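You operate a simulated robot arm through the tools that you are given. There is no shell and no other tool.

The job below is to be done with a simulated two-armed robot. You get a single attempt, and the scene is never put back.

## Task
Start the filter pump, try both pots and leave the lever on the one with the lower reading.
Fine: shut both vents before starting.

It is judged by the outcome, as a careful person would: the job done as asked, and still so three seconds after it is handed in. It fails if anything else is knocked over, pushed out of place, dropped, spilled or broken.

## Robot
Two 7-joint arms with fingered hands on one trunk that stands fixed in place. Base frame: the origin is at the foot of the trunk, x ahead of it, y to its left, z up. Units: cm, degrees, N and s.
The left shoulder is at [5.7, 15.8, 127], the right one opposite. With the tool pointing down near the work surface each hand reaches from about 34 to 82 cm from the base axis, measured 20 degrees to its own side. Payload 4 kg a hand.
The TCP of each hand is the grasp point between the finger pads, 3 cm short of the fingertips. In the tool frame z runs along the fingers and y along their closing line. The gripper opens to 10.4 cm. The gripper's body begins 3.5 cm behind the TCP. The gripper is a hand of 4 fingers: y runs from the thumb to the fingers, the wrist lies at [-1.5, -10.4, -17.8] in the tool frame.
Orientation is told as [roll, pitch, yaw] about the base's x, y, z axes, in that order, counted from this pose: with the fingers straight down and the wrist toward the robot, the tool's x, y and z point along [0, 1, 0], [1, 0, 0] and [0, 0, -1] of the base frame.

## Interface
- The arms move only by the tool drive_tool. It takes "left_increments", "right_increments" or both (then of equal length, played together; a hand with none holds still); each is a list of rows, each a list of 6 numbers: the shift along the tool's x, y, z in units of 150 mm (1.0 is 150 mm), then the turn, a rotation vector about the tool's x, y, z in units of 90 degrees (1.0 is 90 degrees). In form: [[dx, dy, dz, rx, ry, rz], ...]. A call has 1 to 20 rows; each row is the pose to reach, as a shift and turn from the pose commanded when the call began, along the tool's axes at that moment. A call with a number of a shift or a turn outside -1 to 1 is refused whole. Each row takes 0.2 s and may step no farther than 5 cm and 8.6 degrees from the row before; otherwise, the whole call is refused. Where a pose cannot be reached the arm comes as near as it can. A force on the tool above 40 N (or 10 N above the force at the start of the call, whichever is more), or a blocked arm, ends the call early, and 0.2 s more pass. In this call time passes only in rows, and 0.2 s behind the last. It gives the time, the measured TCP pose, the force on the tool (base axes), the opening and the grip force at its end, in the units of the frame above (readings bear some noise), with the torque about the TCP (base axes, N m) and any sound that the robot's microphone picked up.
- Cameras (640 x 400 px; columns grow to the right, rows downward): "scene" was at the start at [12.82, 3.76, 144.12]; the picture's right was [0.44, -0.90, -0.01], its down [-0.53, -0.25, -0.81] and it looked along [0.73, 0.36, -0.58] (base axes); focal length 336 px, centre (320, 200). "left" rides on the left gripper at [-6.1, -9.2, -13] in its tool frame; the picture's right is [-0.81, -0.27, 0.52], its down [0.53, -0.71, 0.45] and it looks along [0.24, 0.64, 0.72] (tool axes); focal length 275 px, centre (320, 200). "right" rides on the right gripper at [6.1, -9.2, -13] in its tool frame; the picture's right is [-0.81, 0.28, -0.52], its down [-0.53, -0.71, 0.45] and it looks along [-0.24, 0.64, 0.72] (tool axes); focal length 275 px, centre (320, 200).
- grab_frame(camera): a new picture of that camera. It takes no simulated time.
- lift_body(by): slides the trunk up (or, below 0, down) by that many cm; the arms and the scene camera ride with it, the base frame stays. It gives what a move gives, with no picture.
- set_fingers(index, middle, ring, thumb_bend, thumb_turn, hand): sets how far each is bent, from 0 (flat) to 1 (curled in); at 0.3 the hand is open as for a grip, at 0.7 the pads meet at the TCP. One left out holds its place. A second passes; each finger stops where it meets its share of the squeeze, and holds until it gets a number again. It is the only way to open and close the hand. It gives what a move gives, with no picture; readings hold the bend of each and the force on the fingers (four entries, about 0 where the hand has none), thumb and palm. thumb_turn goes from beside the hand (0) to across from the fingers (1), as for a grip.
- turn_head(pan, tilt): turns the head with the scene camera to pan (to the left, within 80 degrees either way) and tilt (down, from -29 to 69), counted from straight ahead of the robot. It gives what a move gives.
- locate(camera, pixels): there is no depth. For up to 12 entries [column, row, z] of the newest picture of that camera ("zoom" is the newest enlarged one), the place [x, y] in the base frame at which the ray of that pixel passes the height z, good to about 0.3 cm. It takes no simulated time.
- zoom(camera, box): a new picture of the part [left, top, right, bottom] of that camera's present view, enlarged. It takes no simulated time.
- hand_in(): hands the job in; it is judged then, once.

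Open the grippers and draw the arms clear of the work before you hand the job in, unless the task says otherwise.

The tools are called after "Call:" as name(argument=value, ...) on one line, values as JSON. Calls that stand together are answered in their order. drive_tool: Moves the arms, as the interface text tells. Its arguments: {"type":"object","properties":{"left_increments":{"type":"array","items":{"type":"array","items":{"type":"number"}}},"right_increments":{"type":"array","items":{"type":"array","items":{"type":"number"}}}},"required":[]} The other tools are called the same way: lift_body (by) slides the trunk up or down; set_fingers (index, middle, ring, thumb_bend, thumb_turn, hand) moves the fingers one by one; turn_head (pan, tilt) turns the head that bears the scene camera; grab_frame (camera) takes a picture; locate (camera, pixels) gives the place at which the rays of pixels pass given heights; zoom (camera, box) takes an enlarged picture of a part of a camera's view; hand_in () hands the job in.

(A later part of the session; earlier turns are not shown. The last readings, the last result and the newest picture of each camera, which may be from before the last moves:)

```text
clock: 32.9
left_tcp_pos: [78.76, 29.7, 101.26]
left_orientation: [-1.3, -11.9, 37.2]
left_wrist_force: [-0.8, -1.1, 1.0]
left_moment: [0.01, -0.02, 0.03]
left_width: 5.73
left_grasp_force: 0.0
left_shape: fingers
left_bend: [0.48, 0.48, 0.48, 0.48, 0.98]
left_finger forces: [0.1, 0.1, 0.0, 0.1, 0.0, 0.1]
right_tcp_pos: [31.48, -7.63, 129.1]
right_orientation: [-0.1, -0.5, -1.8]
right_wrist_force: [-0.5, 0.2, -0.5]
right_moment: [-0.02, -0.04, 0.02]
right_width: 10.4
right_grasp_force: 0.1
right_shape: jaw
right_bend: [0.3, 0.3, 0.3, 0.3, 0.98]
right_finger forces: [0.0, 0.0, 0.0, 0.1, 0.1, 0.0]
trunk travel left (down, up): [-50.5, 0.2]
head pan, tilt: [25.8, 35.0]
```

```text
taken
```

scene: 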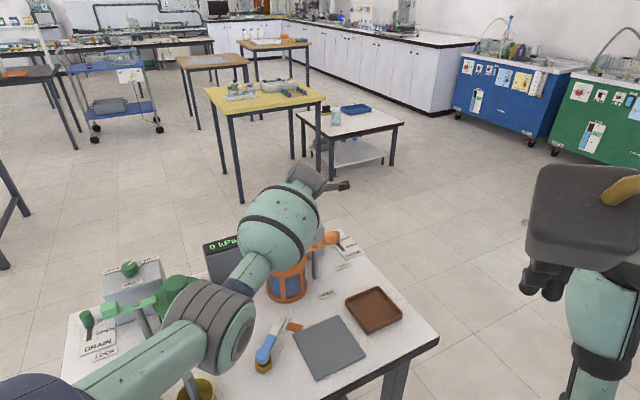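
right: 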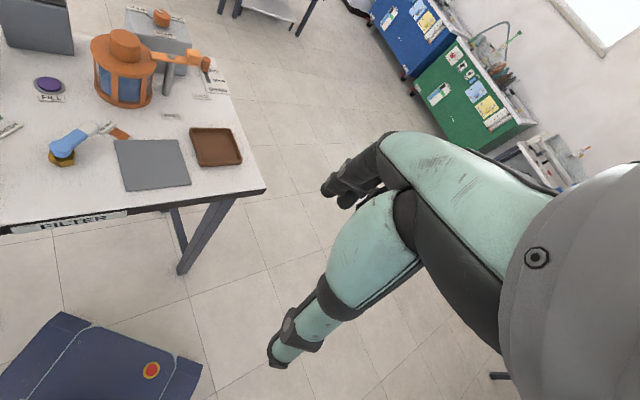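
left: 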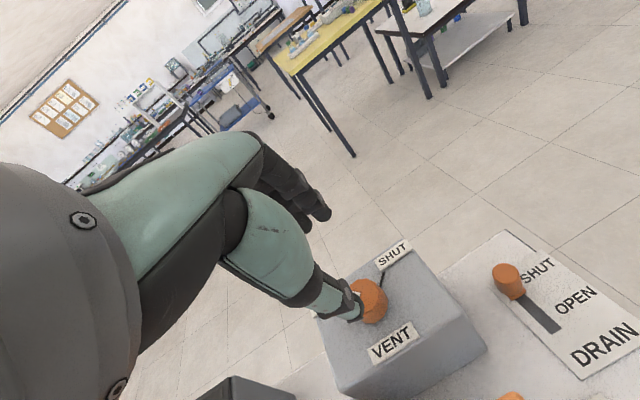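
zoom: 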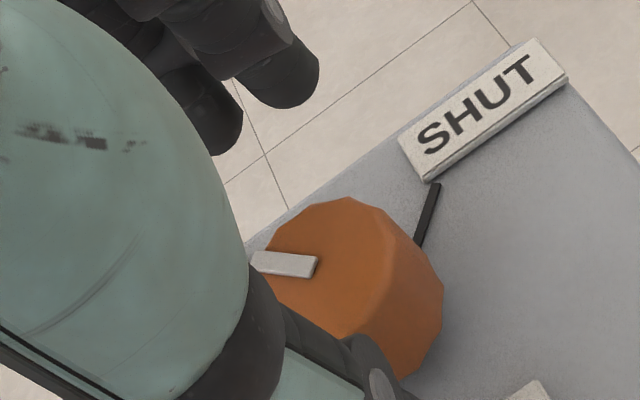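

Alignment is good (knob centre ~ (334,262) as predicted). I descend the last 1.6 cm to z≈99.7.

Call:
drive_tool(left_increments=[[0, -0.008, 0.035, 0, 0, 0], [0, -0.015, 0.07, 0, 0, 0], [0, -0.022, 0.104, 0, 0, 0], [0, -0.022, 0.104, 0, 0, 0]])

Call:
zoom(camera="left", box=[252, 195, 412, 295])

```text
clock: 33.4
left_tcp_pos: [77.62, 29.73, 101.41]
left_orientation: [-1.5, -12.4, 37.3]
left_wrist_force: [1.0, 0.5, -0.7]
left_moment: [-0.01, 0.0, -0.03]
left_width: 5.7
left_grasp_force: 0.0
left_shape: fingers
left_bend: [0.48, 0.48, 0.48, 0.48, 0.98]
left_finger forces: [0.0, 0.1, 0.0, 0.1, 0.0, 0.1]
right_tcp_pos: [30.09, -8.04, 128.84]
right_orientation: [-0.5, 0.2, -2.6]
right_wrist_force: [-0.4, 0.6, -1.0]
right_moment: [0.01, -0.01, 0.0]
right_width: 10.38
right_grasp_force: 0.0
right_shape: jaw
right_bend: [0.3, 0.3, 0.3, 0.3, 0.98]
right_finger forces: [0.0, 0.1, 0.0, 0.1, 0.0, 0.1]
trunk travel left (down, up): [-50.5, 0.2]
head pan, tilt: [25.8, 35.0]
stopped in row 2 (left hand): the arm was blocked; the commanded pose is now the measured one
```

```text
4.00 times, centred on (332, 245) of left
```

zoom: 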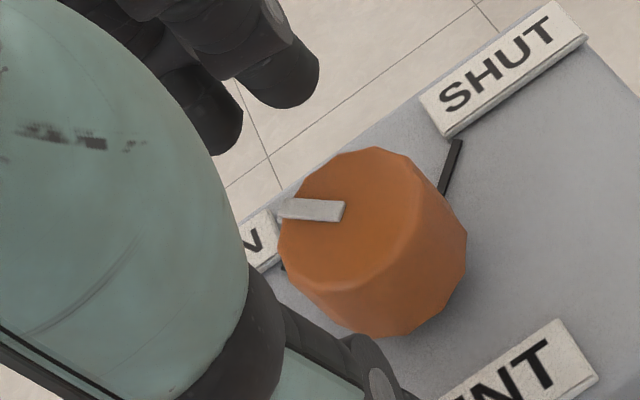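

The arm was blocked again in row 2 while the wrist force is near zero, so something other than the hand is limiting it. I take new views to find out what.

Call:
grab_frame(camera="scene")

Call:
grab_frame(camera="right")

Call:
grab_frame(camera="left")

```text
taken
```

scene: 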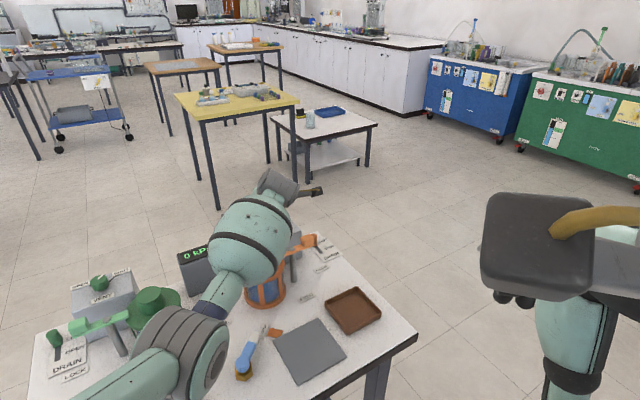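

```text
taken
```

right: 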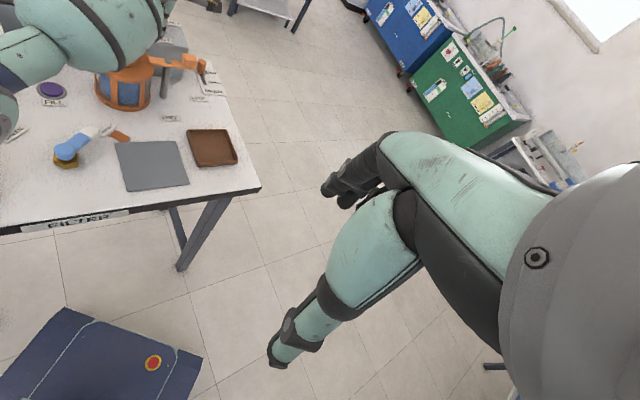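

```text
taken
```

left: 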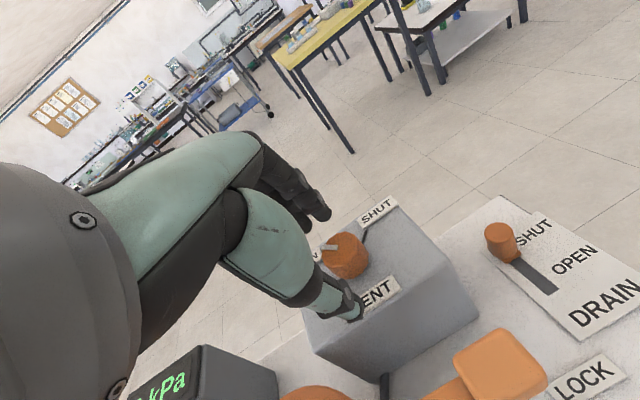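

The forearm bulb now appears in both the scene (~(250,240)) and right (~(95,25)) views near the orange lid. I triangulate its lower edge against the lid knob.

Call:
locate(camera="scene", pixels=[[250, 240, 105], [250, 240, 112], [250, 240, 119], [262, 275, 100], [262, 275, 105], [262, 275, 110], [190, 345, 100], [190, 345, 107], [190, 345, 114]])

Call:
locate(camera="right", pixels=[[90, 28, 105], [90, 28, 112], [90, 28, 119], [115, 66, 100], [115, 66, 105], [115, 66, 110]])

Call:
zoom(camera="right", box=[0, 0, 240, 150])

Call:
zoom(camera="scene", box=[150, 180, 342, 300])

```text
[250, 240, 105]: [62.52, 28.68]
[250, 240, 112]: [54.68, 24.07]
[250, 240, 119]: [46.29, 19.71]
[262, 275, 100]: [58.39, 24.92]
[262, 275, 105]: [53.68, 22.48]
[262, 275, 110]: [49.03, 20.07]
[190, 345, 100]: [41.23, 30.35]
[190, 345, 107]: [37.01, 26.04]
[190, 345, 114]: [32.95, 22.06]
```

```text
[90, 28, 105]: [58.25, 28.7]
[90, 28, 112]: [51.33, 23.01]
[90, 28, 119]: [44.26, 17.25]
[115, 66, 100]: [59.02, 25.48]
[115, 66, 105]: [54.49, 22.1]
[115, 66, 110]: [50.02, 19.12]
```

```text
2.67 times, centred on (120, 75) of right
```

zoom: 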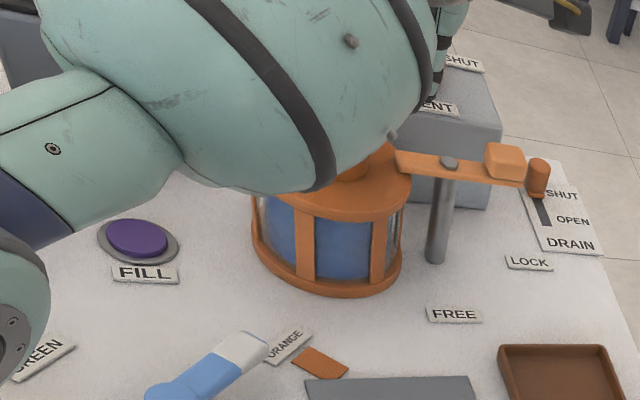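

```text
3.33 times, centred on (246, 240) of scene
```

zoom: 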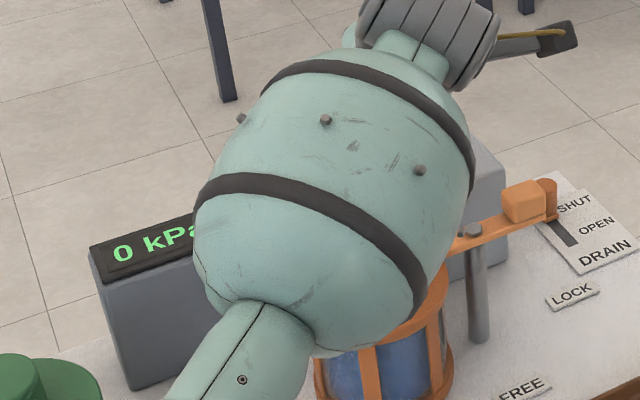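

No contact is evident: the camera position shows the waist has yawed about −9°, bringing the left shoulder forward, which appears to be how the robot gains reach. I move the hand slowly back over the knob in small steps.

Call:
drive_tool(left_increments=[[-0.012, 0.015, 0.004, 0, 0, 0], [-0.024, 0.03, 0.008, 0, 0, 0], [-0.036, 0.046, 0.011, 0, 0, 0], [-0.049, 0.062, 0.014, 0, 0, 0], [-0.049, 0.062, 0.014, 0, 0, 0]])

Call:
grab_frame(camera="scene")

Call:
zoom(camera="left", box=[252, 195, 412, 295])

```text
clock: 34.6
left_tcp_pos: [79.01, 29.79, 101.34]
left_orientation: [-1.7, -12.4, 37.1]
left_wrist_force: [0.0, -0.4, -0.3]
left_moment: [-0.02, -0.02, -0.03]
left_width: 5.72
left_grasp_force: 0.0
left_shape: fingers
left_bend: [0.48, 0.48, 0.48, 0.48, 0.98]
left_finger forces: [0.0, 0.0, 0.0, 0.1, 0.0, 0.1]
right_tcp_pos: [30.04, -8.04, 128.81]
right_orientation: [-0.8, -0.2, -2.3]
right_wrist_force: [-0.3, 0.2, -0.1]
right_moment: [-0.03, 0.01, 0.0]
right_width: 10.35
right_grasp_force: 0.1
right_shape: jaw
right_bend: [0.3, 0.3, 0.3, 0.3, 0.98]
right_finger forces: [0.1, 0.1, 0.1, 0.1, 0.0, 0.0]
trunk travel left (down, up): [-50.5, 0.2]
head pan, tilt: [25.8, 35.0]
```

```text
taken
```

scene: 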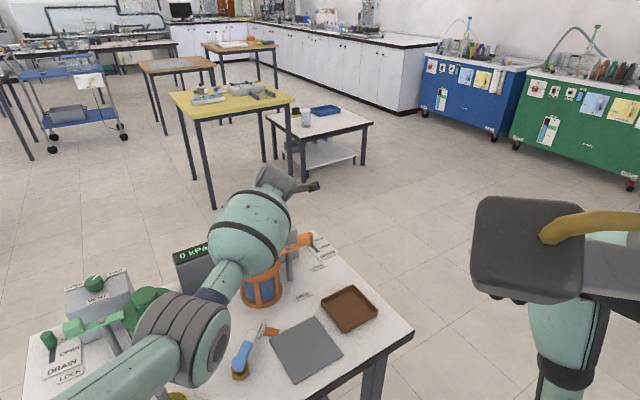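

```text
4.00 times, centred on (332, 245) of left
```

zoom: 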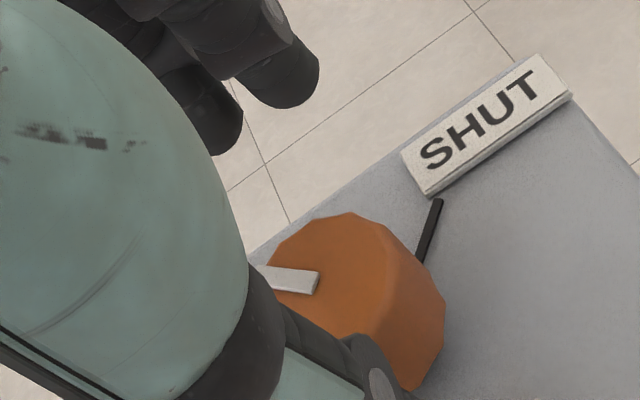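

That worked without blocking. Before the last descent I triangulate the bolts on the forearm bulb using scene and right cameras to be sure it clears the orange lid.

Call:
grab_frame(camera="right")

Call:
zoom(camera="right", box=[20, 0, 212, 120])

Call:
zoom(camera="scene", box=[150, 170, 342, 290])

```text
taken
```

right: 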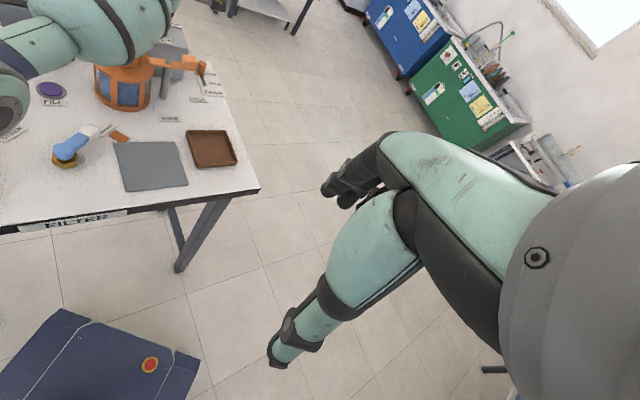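

```text
3.33 times, centred on (116, 60) of right
```

zoom: 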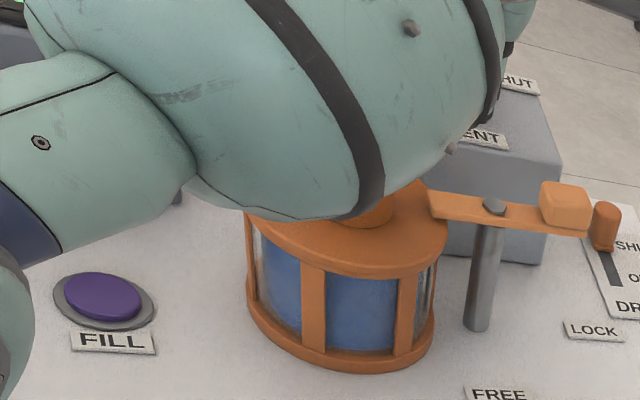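

```text
3.33 times, centred on (246, 230) of scene
```

zoom: 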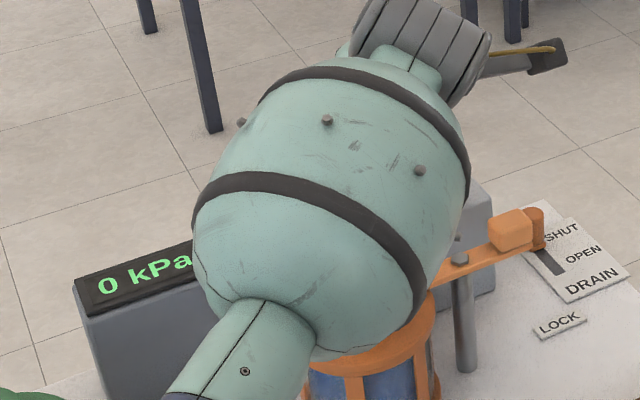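

Call:
locate(camera="right", pixels=[[32.3, 42.9, 105], [32.3, 42.9, 112], [32.3, 42.9, 119], [143.3, 8.4, 105], [143.3, 8.4, 112], [143.3, 8.4, 119]])

Call:
locate(camera="scene", pixels=[[223.5, 281.3, 105], [223.5, 281.3, 112], [223.5, 281.3, 119], [276, 221, 105], [276, 221, 112], [276, 221, 119], [248.1, 206, 112], [248.1, 206, 119], [287.4, 242, 105], [287.4, 242, 112]])

```text
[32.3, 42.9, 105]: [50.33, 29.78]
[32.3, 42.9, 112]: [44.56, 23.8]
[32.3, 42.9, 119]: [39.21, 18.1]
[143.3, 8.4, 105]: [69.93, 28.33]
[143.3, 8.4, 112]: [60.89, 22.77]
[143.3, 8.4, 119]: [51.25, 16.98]
```

```text
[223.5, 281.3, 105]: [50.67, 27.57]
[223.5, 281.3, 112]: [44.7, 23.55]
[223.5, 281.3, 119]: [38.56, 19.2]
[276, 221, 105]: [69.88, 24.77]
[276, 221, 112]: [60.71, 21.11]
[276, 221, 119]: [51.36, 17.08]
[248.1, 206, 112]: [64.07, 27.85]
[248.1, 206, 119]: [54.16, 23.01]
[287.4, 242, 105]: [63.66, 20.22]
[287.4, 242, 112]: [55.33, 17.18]
```

The forearm is well above the lid (screw at z≈112.7, bulb axis ≈113). I also check the elbow cap against the pestle tops.

Call:
zoom(camera="scene", box=[80, 270, 272, 390])

Call:
zoom(camera="right", box=[0, 40, 96, 160])

```text
3.33 times, centred on (176, 330) of scene
```

zoom: 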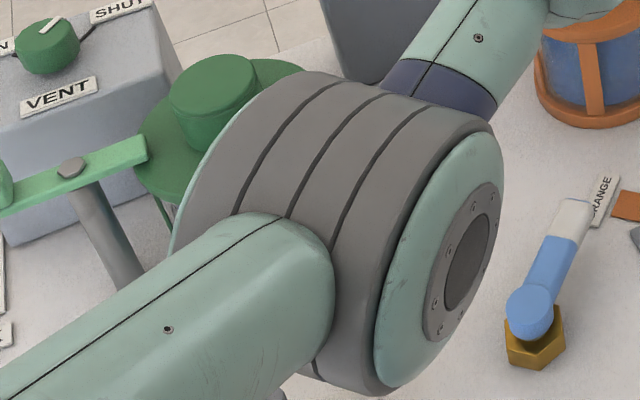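

```text
3.33 times, centred on (48, 100) of right
```

zoom: 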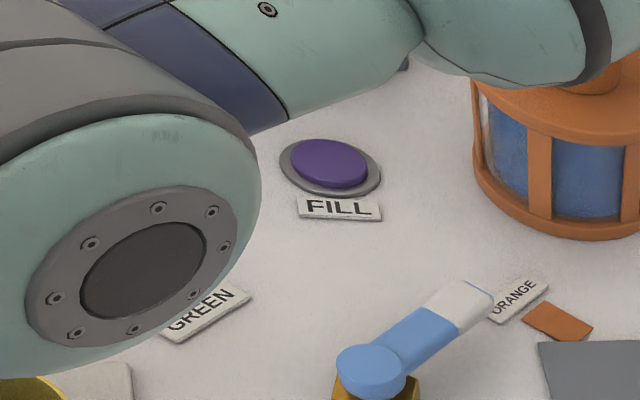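

Call:
locate(camera="zoom", pixels=[[143, 270, 100], [143, 270, 104], [143, 270, 108], [143, 270, 112], [267, 9, 112]])

Call:
locate(camera="scene", pixels=[[220.1, 348.6, 100], [220.1, 348.6, 104], [220.1, 348.6, 108], [220.1, 348.6, 112]])

```text
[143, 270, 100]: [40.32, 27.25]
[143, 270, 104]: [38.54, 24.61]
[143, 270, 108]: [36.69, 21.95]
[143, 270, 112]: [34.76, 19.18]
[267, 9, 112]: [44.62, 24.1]
```

```text
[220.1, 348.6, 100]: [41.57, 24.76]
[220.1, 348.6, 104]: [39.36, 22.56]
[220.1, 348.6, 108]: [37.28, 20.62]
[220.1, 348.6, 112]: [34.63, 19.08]
```

The elbow axis is at z≈112 (bottom ≈106.5), well above everything, so I descend slowly the last 1.6 cm.

Call:
drive_tool(left_increments=[[0, -0.004, 0.018, 0, 0, 0], [0, -0.008, 0.036, 0, 0, 0], [0, -0.012, 0.054, 0, 0, 0], [0, -0.016, 0.072, 0, 0, 0], [0, -0.019, 0.09, 0, 0, 0], [0, -0.022, 0.104, 0, 0, 0], [0, -0.022, 0.104, 0, 0, 0]])

Call:
zoom(camera="left", box=[252, 195, 412, 295])

```text
clock: 35.3
left_tcp_pos: [77.81, 29.7, 101.76]
left_orientation: [-2.1, -13.1, 37.3]
left_wrist_force: [0.8, 0.4, 0.3]
left_moment: [-0.01, 0.02, 0.0]
left_width: 5.74
left_grasp_force: 0.1
left_shape: fingers
left_bend: [0.48, 0.48, 0.48, 0.48, 0.98]
left_finger forces: [0.1, 0.0, 0.1, 0.0, 0.0, 0.1]
right_tcp_pos: [28.71, -8.36, 128.58]
right_orientation: [-1.1, 0.5, -3.4]
right_wrist_force: [-0.1, -1.1, 0.8]
right_moment: [-0.03, -0.01, -0.06]
right_width: 10.38
right_grasp_force: 0.1
right_shape: jaw
right_bend: [0.3, 0.3, 0.3, 0.3, 0.97]
right_finger forces: [0.0, 0.0, 0.0, 0.2, 0.0, 0.1]
trunk travel left (down, up): [-50.5, 0.2]
head pan, tilt: [25.8, 35.0]
stopped in row 3 (left hand): the arm was blocked; the commanded pose is now the measured one
```

```text
4.00 times, centred on (332, 245) of left
```

zoom: 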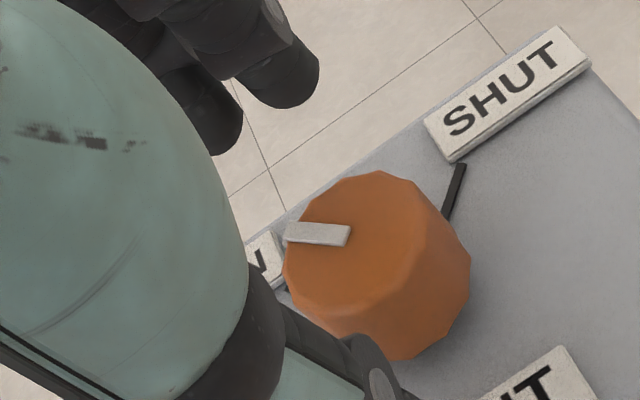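

Blocked again at the same height with no contact force; it looks like a joint limit at this wrist yaw. I rise 2 cm and rotate the hand to a more natural yaw of about 10° above the knob.

Call:
drive_tool(left_increments=[[0, 0.02, -0.08, 0, 0, 0], [-0.005, 0.035, -0.131, 0, -0.014, 0.058], [-0.01, 0.05, -0.131, 0, -0.027, 0.117], [-0.016, 0.066, -0.131, 0, -0.041, 0.175], [-0.021, 0.081, -0.131, 0, -0.054, 0.234], [-0.026, 0.096, -0.131, 0, -0.068, 0.292], [-0.026, 0.096, -0.131, 0, -0.068, 0.292]])

Call:
grab_frame(camera="scene")

Call:
zoom(camera="left", box=[252, 195, 412, 295])

```text
clock: 36.9
left_tcp_pos: [78.92, 30.01, 104.17]
left_orientation: [-2.0, -14.1, 10.2]
left_wrist_force: [0.2, 0.1, 0.6]
left_moment: [0.02, -0.01, 0.02]
left_width: 5.73
left_grasp_force: 0.0
left_shape: fingers
left_bend: [0.48, 0.48, 0.48, 0.48, 0.98]
left_finger forces: [0.0, 0.1, 0.0, 0.0, 0.0, 0.1]
right_tcp_pos: [28.63, -8.35, 128.63]
right_orientation: [-1.3, 0.1, -3.0]
right_wrist_force: [0.0, -0.2, -0.6]
right_moment: [0.0, -0.03, 0.0]
right_width: 10.38
right_grasp_force: 0.0
right_shape: jaw
right_bend: [0.3, 0.3, 0.3, 0.3, 0.97]
right_finger forces: [0.0, 0.0, 0.1, 0.0, 0.0, 0.0]
trunk travel left (down, up): [-50.5, 0.2]
head pan, tilt: [25.8, 35.0]
```

```text
taken
```

scene: 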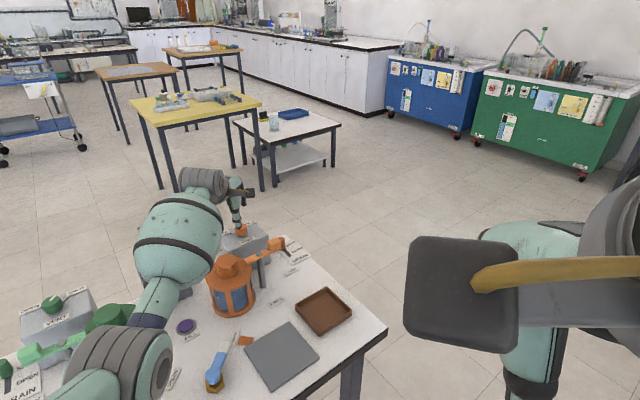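

```text
4.00 times, centred on (332, 245) of left
```

zoom: 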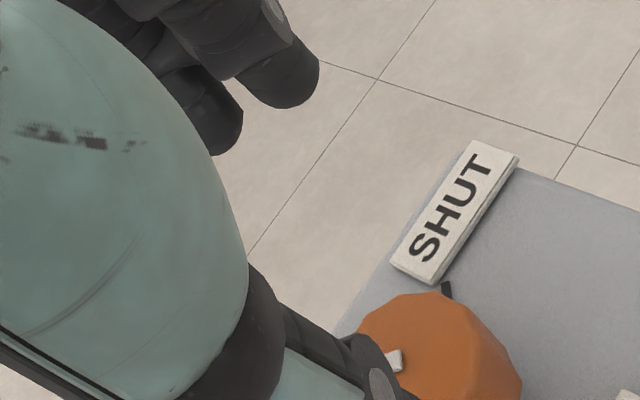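

The hand is now at yaw 10°, tilt 14°, above the knob. I check the elbow's clearance from the green pot with the right camera.

Call:
grab_frame(camera="right")

Call:
zoom(camera="scene", box=[30, 270, 222, 390])

Call:
locate(camera="scene", pixels=[[158, 378, 104], [158, 378, 108], [158, 378, 112], [158, 378, 116], [105, 318, 100], [140, 285, 110], [140, 285, 115]])

```text
taken
```

right: 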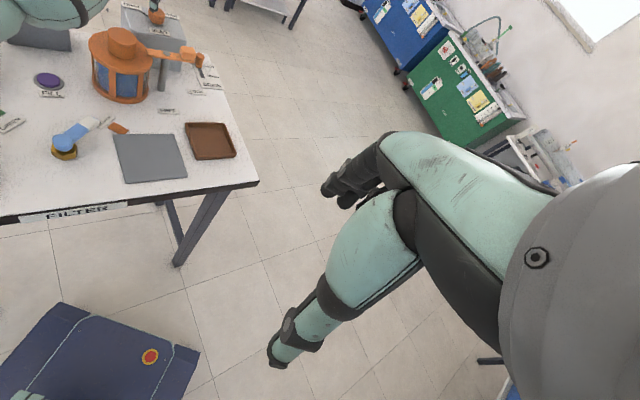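

```text
3.33 times, centred on (126, 330) of scene
```

zoom: 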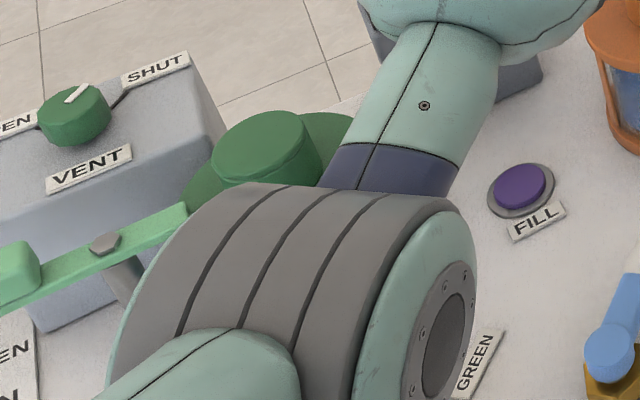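

```text
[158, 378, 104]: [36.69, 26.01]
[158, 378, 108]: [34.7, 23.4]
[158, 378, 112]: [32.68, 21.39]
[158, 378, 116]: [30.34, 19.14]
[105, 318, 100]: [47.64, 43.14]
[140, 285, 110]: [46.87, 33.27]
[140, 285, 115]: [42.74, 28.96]
```

The elbow is clear (~z 112) and the green pot is unmoved. The knob lies exactly where predicted, so I descend slowly about 4.3 cm at this yaw.

Call:
drive_tool(left_increments=[[0, -0.012, 0.04, 0, 0, 0], [0, -0.024, 0.08, 0, 0, 0], [0, -0.036, 0.12, 0, 0, 0], [0, -0.048, 0.16, 0, 0, 0], [0, -0.06, 0.2, 0, 0, 0], [0, -0.072, 0.24, 0, 0, 0], [0, -0.08, 0.265, 0, 0, 0], [0, -0.084, 0.278, 0, 0, 0], [0, -0.084, 0.278, 0, 0, 0]])

Call:
zoom(camera="left", box=[252, 195, 412, 295])

Call:
grab_frame(camera="scene")

```text
clock: 38.9
left_tcp_pos: [78.68, 29.87, 99.68]
left_orientation: [-1.9, -13.9, 10.3]
left_wrist_force: [-0.7, 1.0, 1.7]
left_moment: [0.0, 0.05, 0.0]
left_width: 5.74
left_grasp_force: 1.2
left_shape: fingers
left_bend: [0.48, 0.48, 0.48, 0.48, 0.98]
left_finger forces: [0.1, 0.0, 0.1, 0.1, 1.8, 0.0]
right_tcp_pos: [28.68, -8.24, 128.73]
right_orientation: [-1.4, -0.1, -2.8]
right_wrist_force: [0.3, 0.5, 0.0]
right_moment: [-0.02, -0.02, 0.02]
right_width: 10.39
right_grasp_force: 0.1
right_shape: jaw
right_bend: [0.3, 0.3, 0.3, 0.3, 0.97]
right_finger forces: [0.0, 0.0, 0.1, 0.0, 0.0, 0.0]
trunk travel left (down, up): [-50.5, 0.2]
head pan, tilt: [25.8, 35.0]
```

```text
4.00 times, centred on (332, 245) of left
```

zoom: 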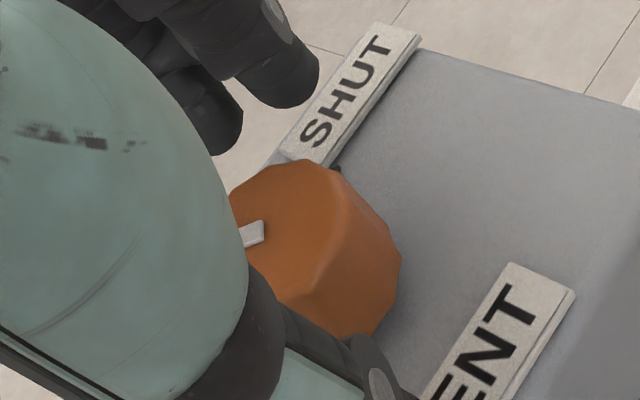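

```text
taken
```

scene: 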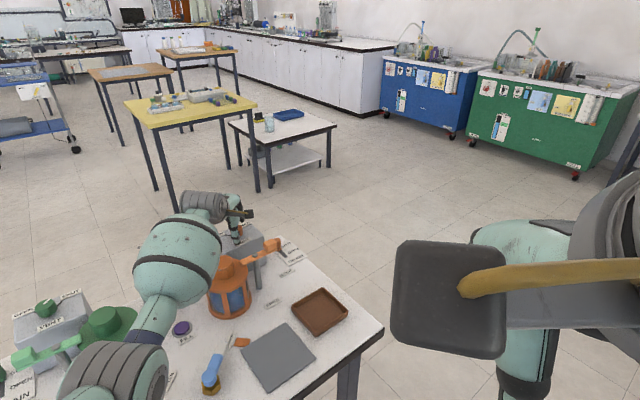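

At yaw 10° the descent worked; the thumb tip just brushes the box top (1.8 N). I raise 0.3 cm and close the fingers to ~0.6.

Call:
drive_tool(left_increments=[[0, 0.003, -0.01, 0, 0, 0], [0, 0.005, -0.02, 0, 0, 0], [0, 0.005, -0.02, 0, 0, 0]])

Call:
set_fingers(hand="left", index=0.6, middle=0.6, ring=0.6, thumb_bend=0.6)

Call:
zoom(camera="left", box=[252, 195, 412, 295])

```text
clock: 39.7
left_tcp_pos: [78.76, 29.78, 100.08]
left_orientation: [-1.8, -14.0, 10.2]
left_wrist_force: [0.2, -0.6, 0.0]
left_moment: [-0.04, -0.01, -0.02]
left_width: 5.73
left_grasp_force: 0.0
left_shape: fingers
left_bend: [0.48, 0.48, 0.48, 0.48, 0.98]
left_finger forces: [0.0, 0.0, 0.1, 0.0, 0.1, 0.0]
right_tcp_pos: [28.69, -8.18, 128.86]
right_orientation: [-1.4, -0.3, -2.8]
right_wrist_force: [-0.4, 0.3, 0.7]
right_moment: [0.0, -0.02, 0.0]
right_width: 10.35
right_grasp_force: 0.0
right_shape: jaw
right_bend: [0.3, 0.3, 0.3, 0.3, 0.97]
right_finger forces: [0.1, 0.1, 0.1, 0.0, 0.0, 0.0]
trunk travel left (down, up): [-50.5, 0.2]
head pan, tilt: [25.8, 35.0]
```

```text
clock: 40.7
left_tcp_pos: [78.62, 29.81, 100.09]
left_orientation: [-1.9, -14.0, 10.3]
left_wrist_force: [-0.6, -0.1, 0.0]
left_moment: [0.01, 0.02, -0.01]
left_width: 2.85
left_grasp_force: 0.5
left_shape: fingers
left_bend: [0.6, 0.6, 0.6, 0.59, 0.98]
left_finger forces: [0.0, 0.1, 0.0, 0.0, 1.0, 0.0]
right_tcp_pos: [28.56, -8.2, 128.85]
right_orientation: [-1.3, -0.4, -2.9]
right_wrist_force: [0.0, 0.6, 0.6]
right_moment: [-0.02, 0.0, 0.0]
right_width: 10.4
right_grasp_force: 0.1
right_shape: jaw
right_bend: [0.3, 0.3, 0.3, 0.3, 0.97]
right_finger forces: [0.0, 0.0, 0.1, 0.0, 0.0, 0.1]
trunk travel left (down, up): [-50.5, 0.2]
head pan, tilt: [25.8, 35.0]
```

```text
4.00 times, centred on (332, 245) of left
```

zoom: 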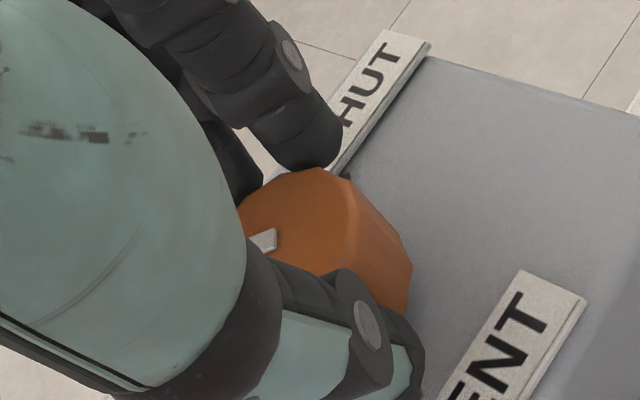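

The pads are close to the knob. I close fully to grip it.

Call:
set_fingers(hand="left", index=0.68, middle=0.68, ring=0.68, thumb_bend=0.68)

Call:
zoom(camera="left", box=[252, 195, 412, 295])

Call:
zoom(camera="scene", box=[190, 195, 270, 245])

```text
clock: 41.7
left_tcp_pos: [78.71, 29.95, 100.02]
left_orientation: [-1.9, -14.0, 10.3]
left_wrist_force: [1.0, -0.4, 0.7]
left_moment: [0.03, 0.03, -0.02]
left_width: 2.32
left_grasp_force: 6.5
left_shape: fingers
left_bend: [0.63, 0.64, 0.68, 0.61, 0.97]
left_finger forces: [3.6, 3.5, 0.0, 0.1, 5.8, 0.0]
right_tcp_pos: [28.64, -8.18, 128.9]
right_orientation: [-1.3, -0.2, -2.8]
right_wrist_force: [-0.1, -0.5, -0.5]
right_moment: [0.02, 0.02, 0.01]
right_width: 10.36
right_grasp_force: 0.0
right_shape: jaw
right_bend: [0.3, 0.3, 0.3, 0.3, 0.97]
right_finger forces: [0.0, 0.0, 0.1, 0.0, 0.1, 0.0]
trunk travel left (down, up): [-50.5, 0.2]
head pan, tilt: [25.8, 35.0]
```

```text
4.00 times, centred on (332, 245) of left
```

zoom: 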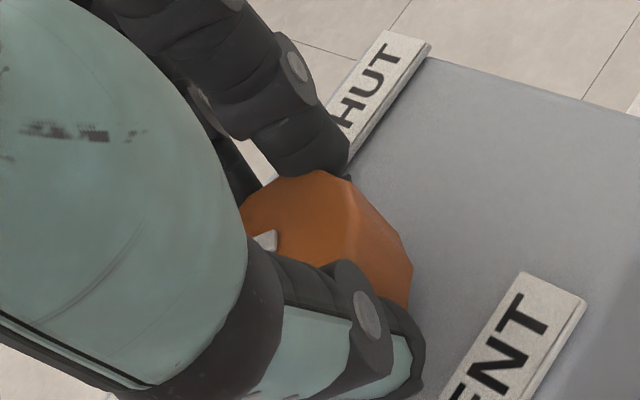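

```text
8.00 times, centred on (230, 220) of scene
```

zoom: 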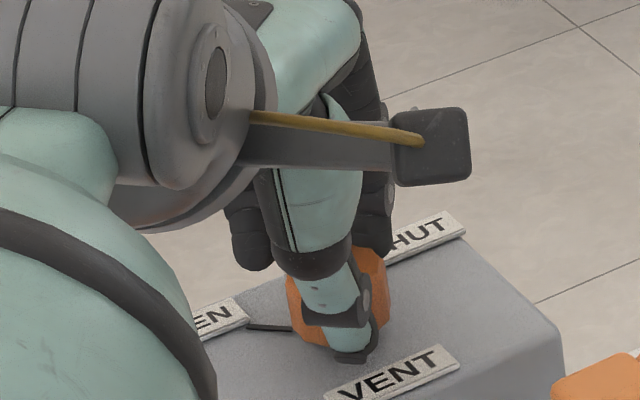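

Gripped with index, middle and thumb at about 4-6 N. I rotate 20° clockwise about the vertical knob axis first.

Call:
drive_tool(left_increments=[[0.003, 0.001, 0, 0, -0.0135, 0.054], [0.006, 0.002, 0.001, 0, -0.027, 0.108], [0.009, 0.003, 0.001, 0, -0.04, 0.162], [0.012, 0.004, 0.001, 0, -0.054, 0.216], [0.012, 0.004, 0.001, 0, -0.054, 0.216]])

Call:
zoom(camera="left", box=[252, 195, 412, 295])

Call:
grab_frame(camera="scene")

```text
clock: 42.9
left_tcp_pos: [78.73, 30.06, 99.97]
left_orientation: [-1.7, -14.6, -9.9]
left_wrist_force: [-1.6, 1.7, 1.7]
left_moment: [0.04, 0.11, 0.0]
left_width: 2.29
left_grasp_force: 7.5
left_shape: fingers
left_bend: [0.63, 0.65, 0.68, 0.61, 0.96]
left_finger forces: [3.1, 3.8, 0.1, 0.1, 8.0, 0.0]
right_tcp_pos: [28.62, -8.18, 128.9]
right_orientation: [-1.3, -0.3, -2.7]
right_wrist_force: [-0.6, -0.7, -0.3]
right_moment: [0.01, 0.05, 0.0]
right_width: 10.41
right_grasp_force: 0.0
right_shape: jaw
right_bend: [0.3, 0.3, 0.3, 0.3, 0.97]
right_finger forces: [0.0, 0.0, 0.0, 0.0, 0.0, 0.1]
trunk travel left (down, up): [-50.5, 0.2]
head pan, tilt: [25.8, 35.0]
```

```text
4.00 times, centred on (332, 245) of left
```

zoom: 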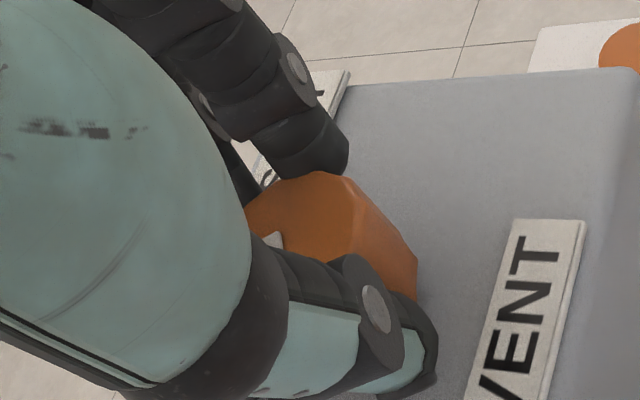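

```text
taken
```

scene: 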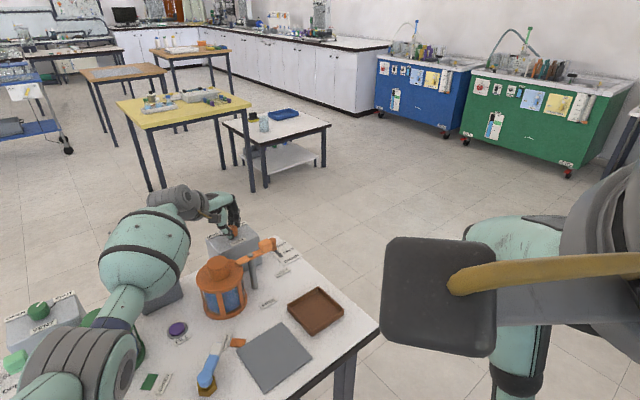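

The knob follows the hand (facets and pointer unchanged relative to the fingers). I rotate another 18°.

Call:
drive_tool(left_increments=[[0.003, 0, 0, 0, -0.0126, 0.0484], [0.006, 0, 0, 0, -0.0252, 0.0968], [0.008, 0, 0, 0, -0.0378, 0.1452], [0.011, 0, 0, 0, -0.0504, 0.1936], [0.011, 0, 0, 0, -0.0504, 0.1936]])

Call:
zoom(camera="left", box=[252, 195, 412, 295])

Call:
zoom(camera="scene", box=[180, 190, 276, 250])

```text
clock: 43.6
left_tcp_pos: [78.19, 30.26, 100.69]
left_orientation: [-1.6, -15.5, -21.7]
left_wrist_force: [3.6, -1.4, 2.5]
left_moment: [-0.06, -0.13, -0.01]
left_width: 1.54
left_grasp_force: 4.8
left_shape: fingers
left_bend: [0.65, 0.63, 0.68, 0.64, 0.97]
left_finger forces: [2.7, 3.6, 0.0, 0.0, 3.2, 0.0]
right_tcp_pos: [27.9, -8.35, 128.69]
right_orientation: [-1.0, 1.3, -4.9]
right_wrist_force: [0.6, 0.2, 0.5]
right_moment: [-0.02, 0.01, 0.02]
right_width: 10.4
right_grasp_force: 0.0
right_shape: jaw
right_bend: [0.3, 0.3, 0.3, 0.3, 0.97]
right_finger forces: [0.1, 0.0, 0.0, 0.1, 0.0, 0.0]
trunk travel left (down, up): [-50.5, 0.2]
head pan, tilt: [25.8, 35.0]
stopped in row 3 (left hand): the arm was blocked; the commanded pose is now the measured one
```

```text
4.00 times, centred on (332, 245) of left
```

zoom: 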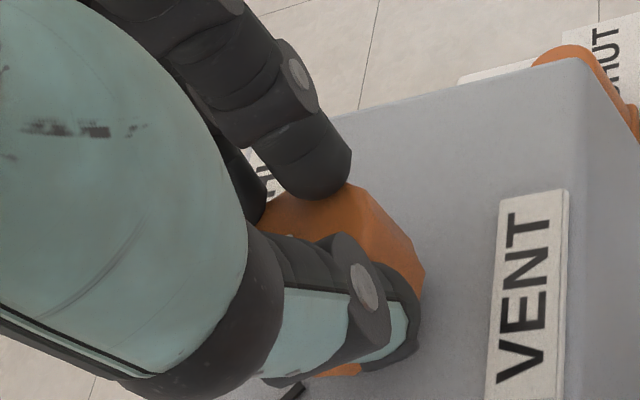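

```text
6.67 times, centred on (228, 220) of scene
```

zoom: 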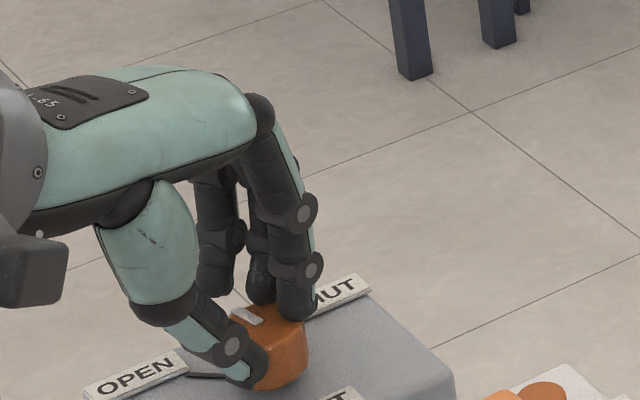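

Blocked at yaw ≈ −22° after about 30° of turning. I open the fingers and look at the pointer.

Call:
set_fingers(hand="left", index=0.46, middle=0.46, ring=0.46, thumb_bend=0.46)

Call:
grab_frame(camera="scene")

Call:
zoom(camera="left", box=[252, 195, 412, 295])

```text
clock: 44.0
left_tcp_pos: [76.83, 30.33, 101.6]
left_orientation: [-1.2, -15.9, -21.7]
left_wrist_force: [-0.8, 0.2, -0.6]
left_moment: [-0.01, 0.04, 0.01]
left_width: 6.19
left_grasp_force: 0.1
left_shape: fingers
left_bend: [0.46, 0.46, 0.46, 0.46, 0.97]
left_finger forces: [0.0, 0.0, 0.0, 0.0, 0.0, 0.1]
right_tcp_pos: [26.79, -8.7, 128.49]
right_orientation: [-0.9, 3.1, -7.4]
right_wrist_force: [0.2, 0.3, 0.6]
right_moment: [-0.01, 0.01, 0.02]
right_width: 10.39
right_grasp_force: 0.0
right_shape: jaw
right_bend: [0.3, 0.3, 0.3, 0.3, 0.97]
right_finger forces: [0.0, 0.0, 0.0, 0.1, 0.0, 0.0]
trunk travel left (down, up): [-50.5, 0.2]
head pan, tilt: [25.8, 35.0]
stopped (left hand): the arm was blocked; the commanded pose is now the measured one
```

```text
taken
```

scene: 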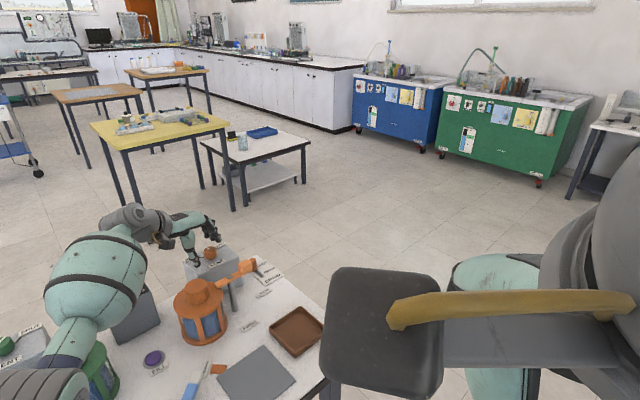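

```text
4.00 times, centred on (332, 245) of left
```

zoom: 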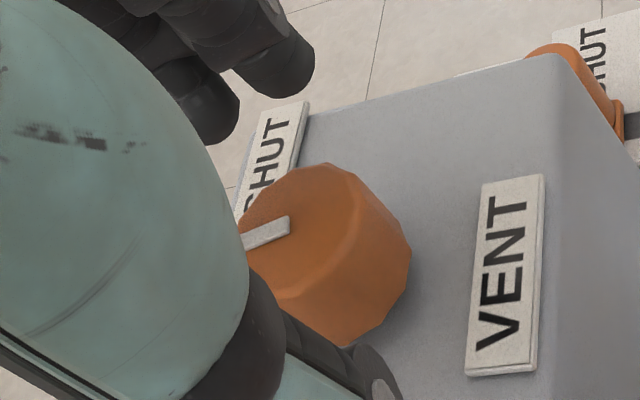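

The trunk was still turning while the fingers opened. I wait for it to settle and re-check everything, including the green pot.

Call:
drive_tool(left_increments=[[0, 0, 0, 0, 0, 0], [0, 0, 0, 0, 0, 0], [0, 0, 0, 0, 0, 0]])

Call:
grab_frame(camera="scene")

Call:
grab_frame(camera="left")

Call:
grab_frame(camera="right")

```text
clock: 44.8
left_tcp_pos: [76.97, 30.29, 101.47]
left_orientation: [-1.2, -15.8, -21.9]
left_wrist_force: [0.3, -0.6, -1.0]
left_moment: [0.03, 0.0, 0.0]
left_width: 6.19
left_grasp_force: 0.1
left_shape: fingers
left_bend: [0.46, 0.46, 0.46, 0.46, 0.97]
left_finger forces: [0.0, 0.0, 0.0, 0.0, 0.0, 0.0]
right_tcp_pos: [26.9, -8.59, 128.65]
right_orientation: [-1.1, 2.7, -7.2]
right_wrist_force: [-0.6, 0.1, -0.5]
right_moment: [0.03, -0.01, 0.0]
right_width: 10.37
right_grasp_force: 0.0
right_shape: jaw
right_bend: [0.3, 0.3, 0.3, 0.3, 0.97]
right_finger forces: [0.1, 0.0, 0.0, 0.1, 0.0, 0.1]
trunk travel left (down, up): [-50.5, 0.2]
head pan, tilt: [25.8, 35.0]
```

```text
taken
```

scene: 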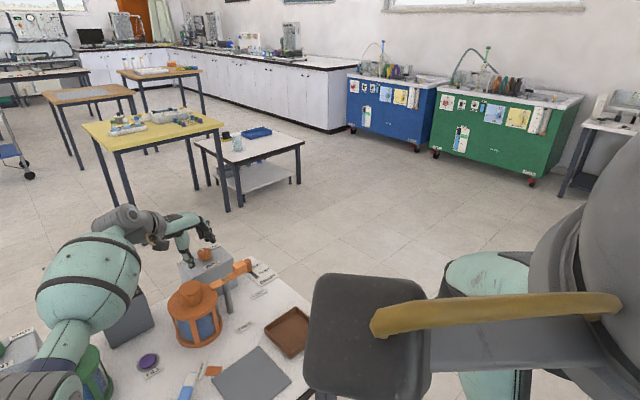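

```text
taken
```

left: 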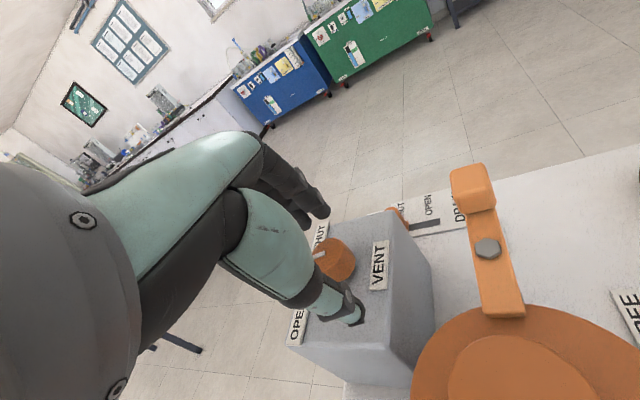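

```text
taken
```

right: 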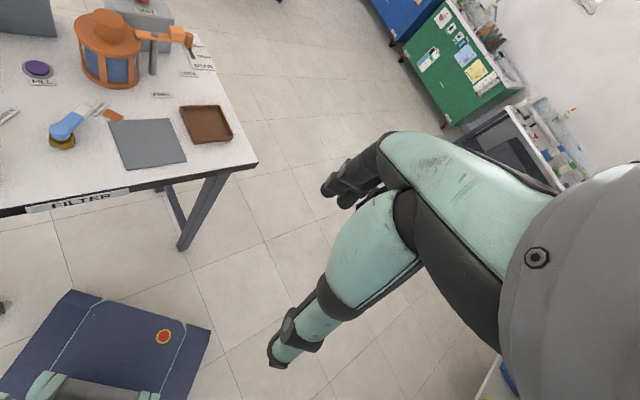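

The trunk is settled, yawed right. I pan the head left to bring the work into view and check the pointer on the orange knob.

Call:
turn_head(pan=45, tilt=38)

Call:
grab_frame(camera="scene")

```text
clock: 45.6
left_tcp_pos: [77.06, 30.43, 101.59]
left_orientation: [-1.2, -15.9, -22.0]
left_wrist_force: [-0.4, -0.1, -0.5]
left_moment: [0.01, 0.0, 0.01]
left_width: 6.2
left_grasp_force: 0.1
left_shape: fingers
left_bend: [0.46, 0.46, 0.46, 0.46, 0.97]
left_finger forces: [0.0, 0.0, 0.1, 0.0, 0.0, 0.0]
right_tcp_pos: [26.86, -8.53, 128.61]
right_orientation: [-1.2, 2.5, -7.0]
right_wrist_force: [0.8, 0.3, -0.3]
right_moment: [0.02, -0.02, 0.01]
right_width: 10.38
right_grasp_force: 0.1
right_shape: jaw
right_bend: [0.3, 0.3, 0.3, 0.3, 0.97]
right_finger forces: [0.1, 0.0, 0.0, 0.0, 0.0, 0.0]
trunk travel left (down, up): [-50.5, 0.2]
head pan, tilt: [45.0, 38.0]
```

```text
taken
```

scene: 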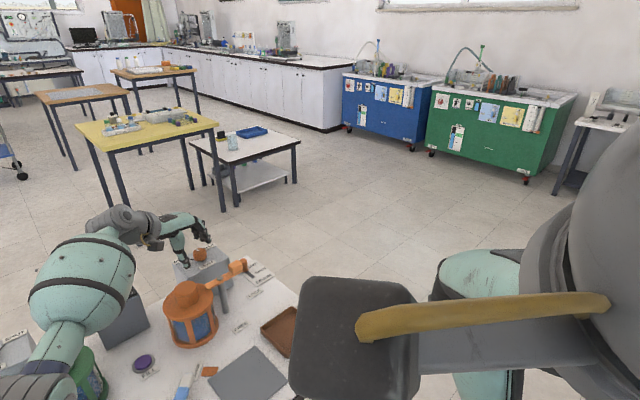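

The picture hardly changed although the head reads pan 45°. I check with locate whether the camera pose is tracked, using FILL at (143,362) and the orange lid.

Call:
locate(camera="scene", pixels=[[143, 361, 85.5], [320, 200, 85], [320, 200, 100], [200, 255, 98], [186, 296, 100]])

Call:
grab_frame(camera="left")

```text
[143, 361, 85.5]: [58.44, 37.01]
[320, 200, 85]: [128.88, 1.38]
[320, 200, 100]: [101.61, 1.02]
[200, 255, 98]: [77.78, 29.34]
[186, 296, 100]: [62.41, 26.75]
```

```text
taken
```

left: 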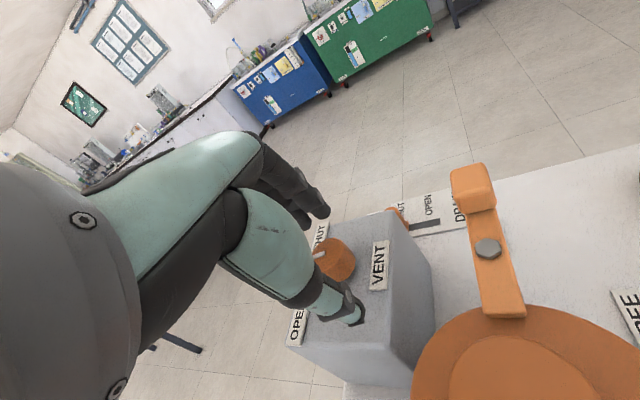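

Call:
locate(camera="scene", pixels=[[60, 380, 90], [60, 380, 110], [320, 380, 90], [320, 380, 110], [100, 250, 90], [100, 250, 110], [600, 380, 90], [600, 380, 110]])

Call:
zoom(camera="scene", box=[160, 200, 256, 260])

```text
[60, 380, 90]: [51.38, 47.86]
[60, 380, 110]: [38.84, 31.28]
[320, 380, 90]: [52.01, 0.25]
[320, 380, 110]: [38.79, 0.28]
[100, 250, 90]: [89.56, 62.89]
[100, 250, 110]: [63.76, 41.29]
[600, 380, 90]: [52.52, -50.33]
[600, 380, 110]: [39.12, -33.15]
```

```text
6.67 times, centred on (208, 230) of scene
```

zoom: 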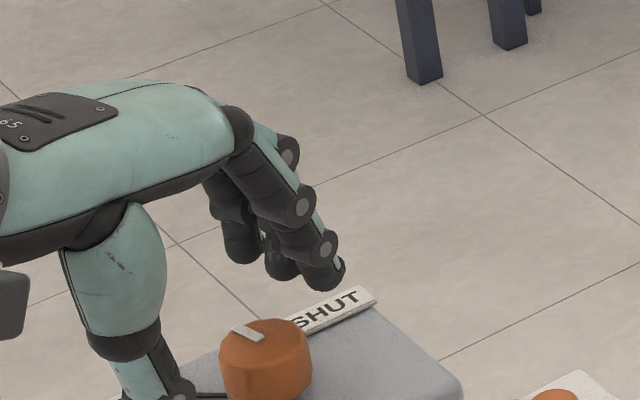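

Call:
grab_frame(camera="scene")

```text
taken
```

scene: 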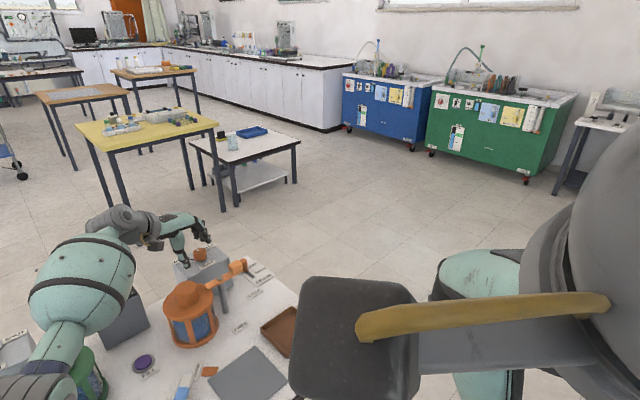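

The view did not follow the head command. I test the head with a clearly different target to see whether it responds at all.

Call:
turn_head(pan=60, tilt=50)

Call:
grab_frame(camera="scene")

```text
clock: 46.4
left_tcp_pos: [77.06, 30.39, 101.46]
left_orientation: [-1.3, -15.9, -22.0]
left_wrist_force: [0.5, 0.9, 0.0]
left_moment: [-0.05, -0.01, 0.0]
left_width: 6.19
left_grasp_force: 0.1
left_shape: fingers
left_bend: [0.46, 0.46, 0.46, 0.46, 0.97]
left_finger forces: [0.1, 0.0, 0.0, 0.1, 0.0, 0.1]
right_tcp_pos: [26.76, -8.54, 128.73]
right_orientation: [-1.2, 2.4, -7.0]
right_wrist_force: [-0.4, 0.1, -0.4]
right_moment: [0.01, -0.01, 0.0]
right_width: 10.38
right_grasp_force: 0.1
right_shape: jaw
right_bend: [0.3, 0.3, 0.3, 0.3, 0.97]
right_finger forces: [0.0, 0.1, 0.0, 0.0, 0.1, 0.0]
trunk travel left (down, up): [-50.5, 0.2]
head pan, tilt: [60.0, 50.0]
```

```text
taken
```

scene: 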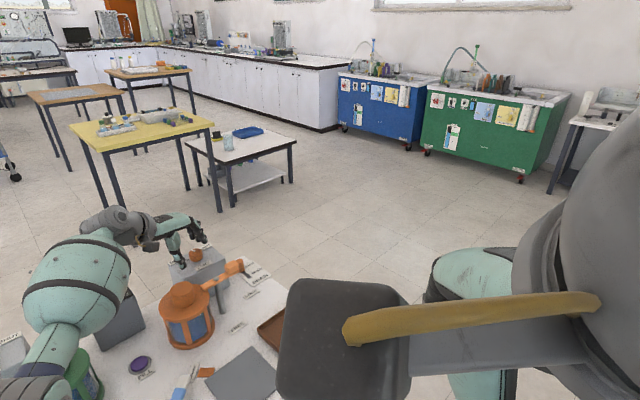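

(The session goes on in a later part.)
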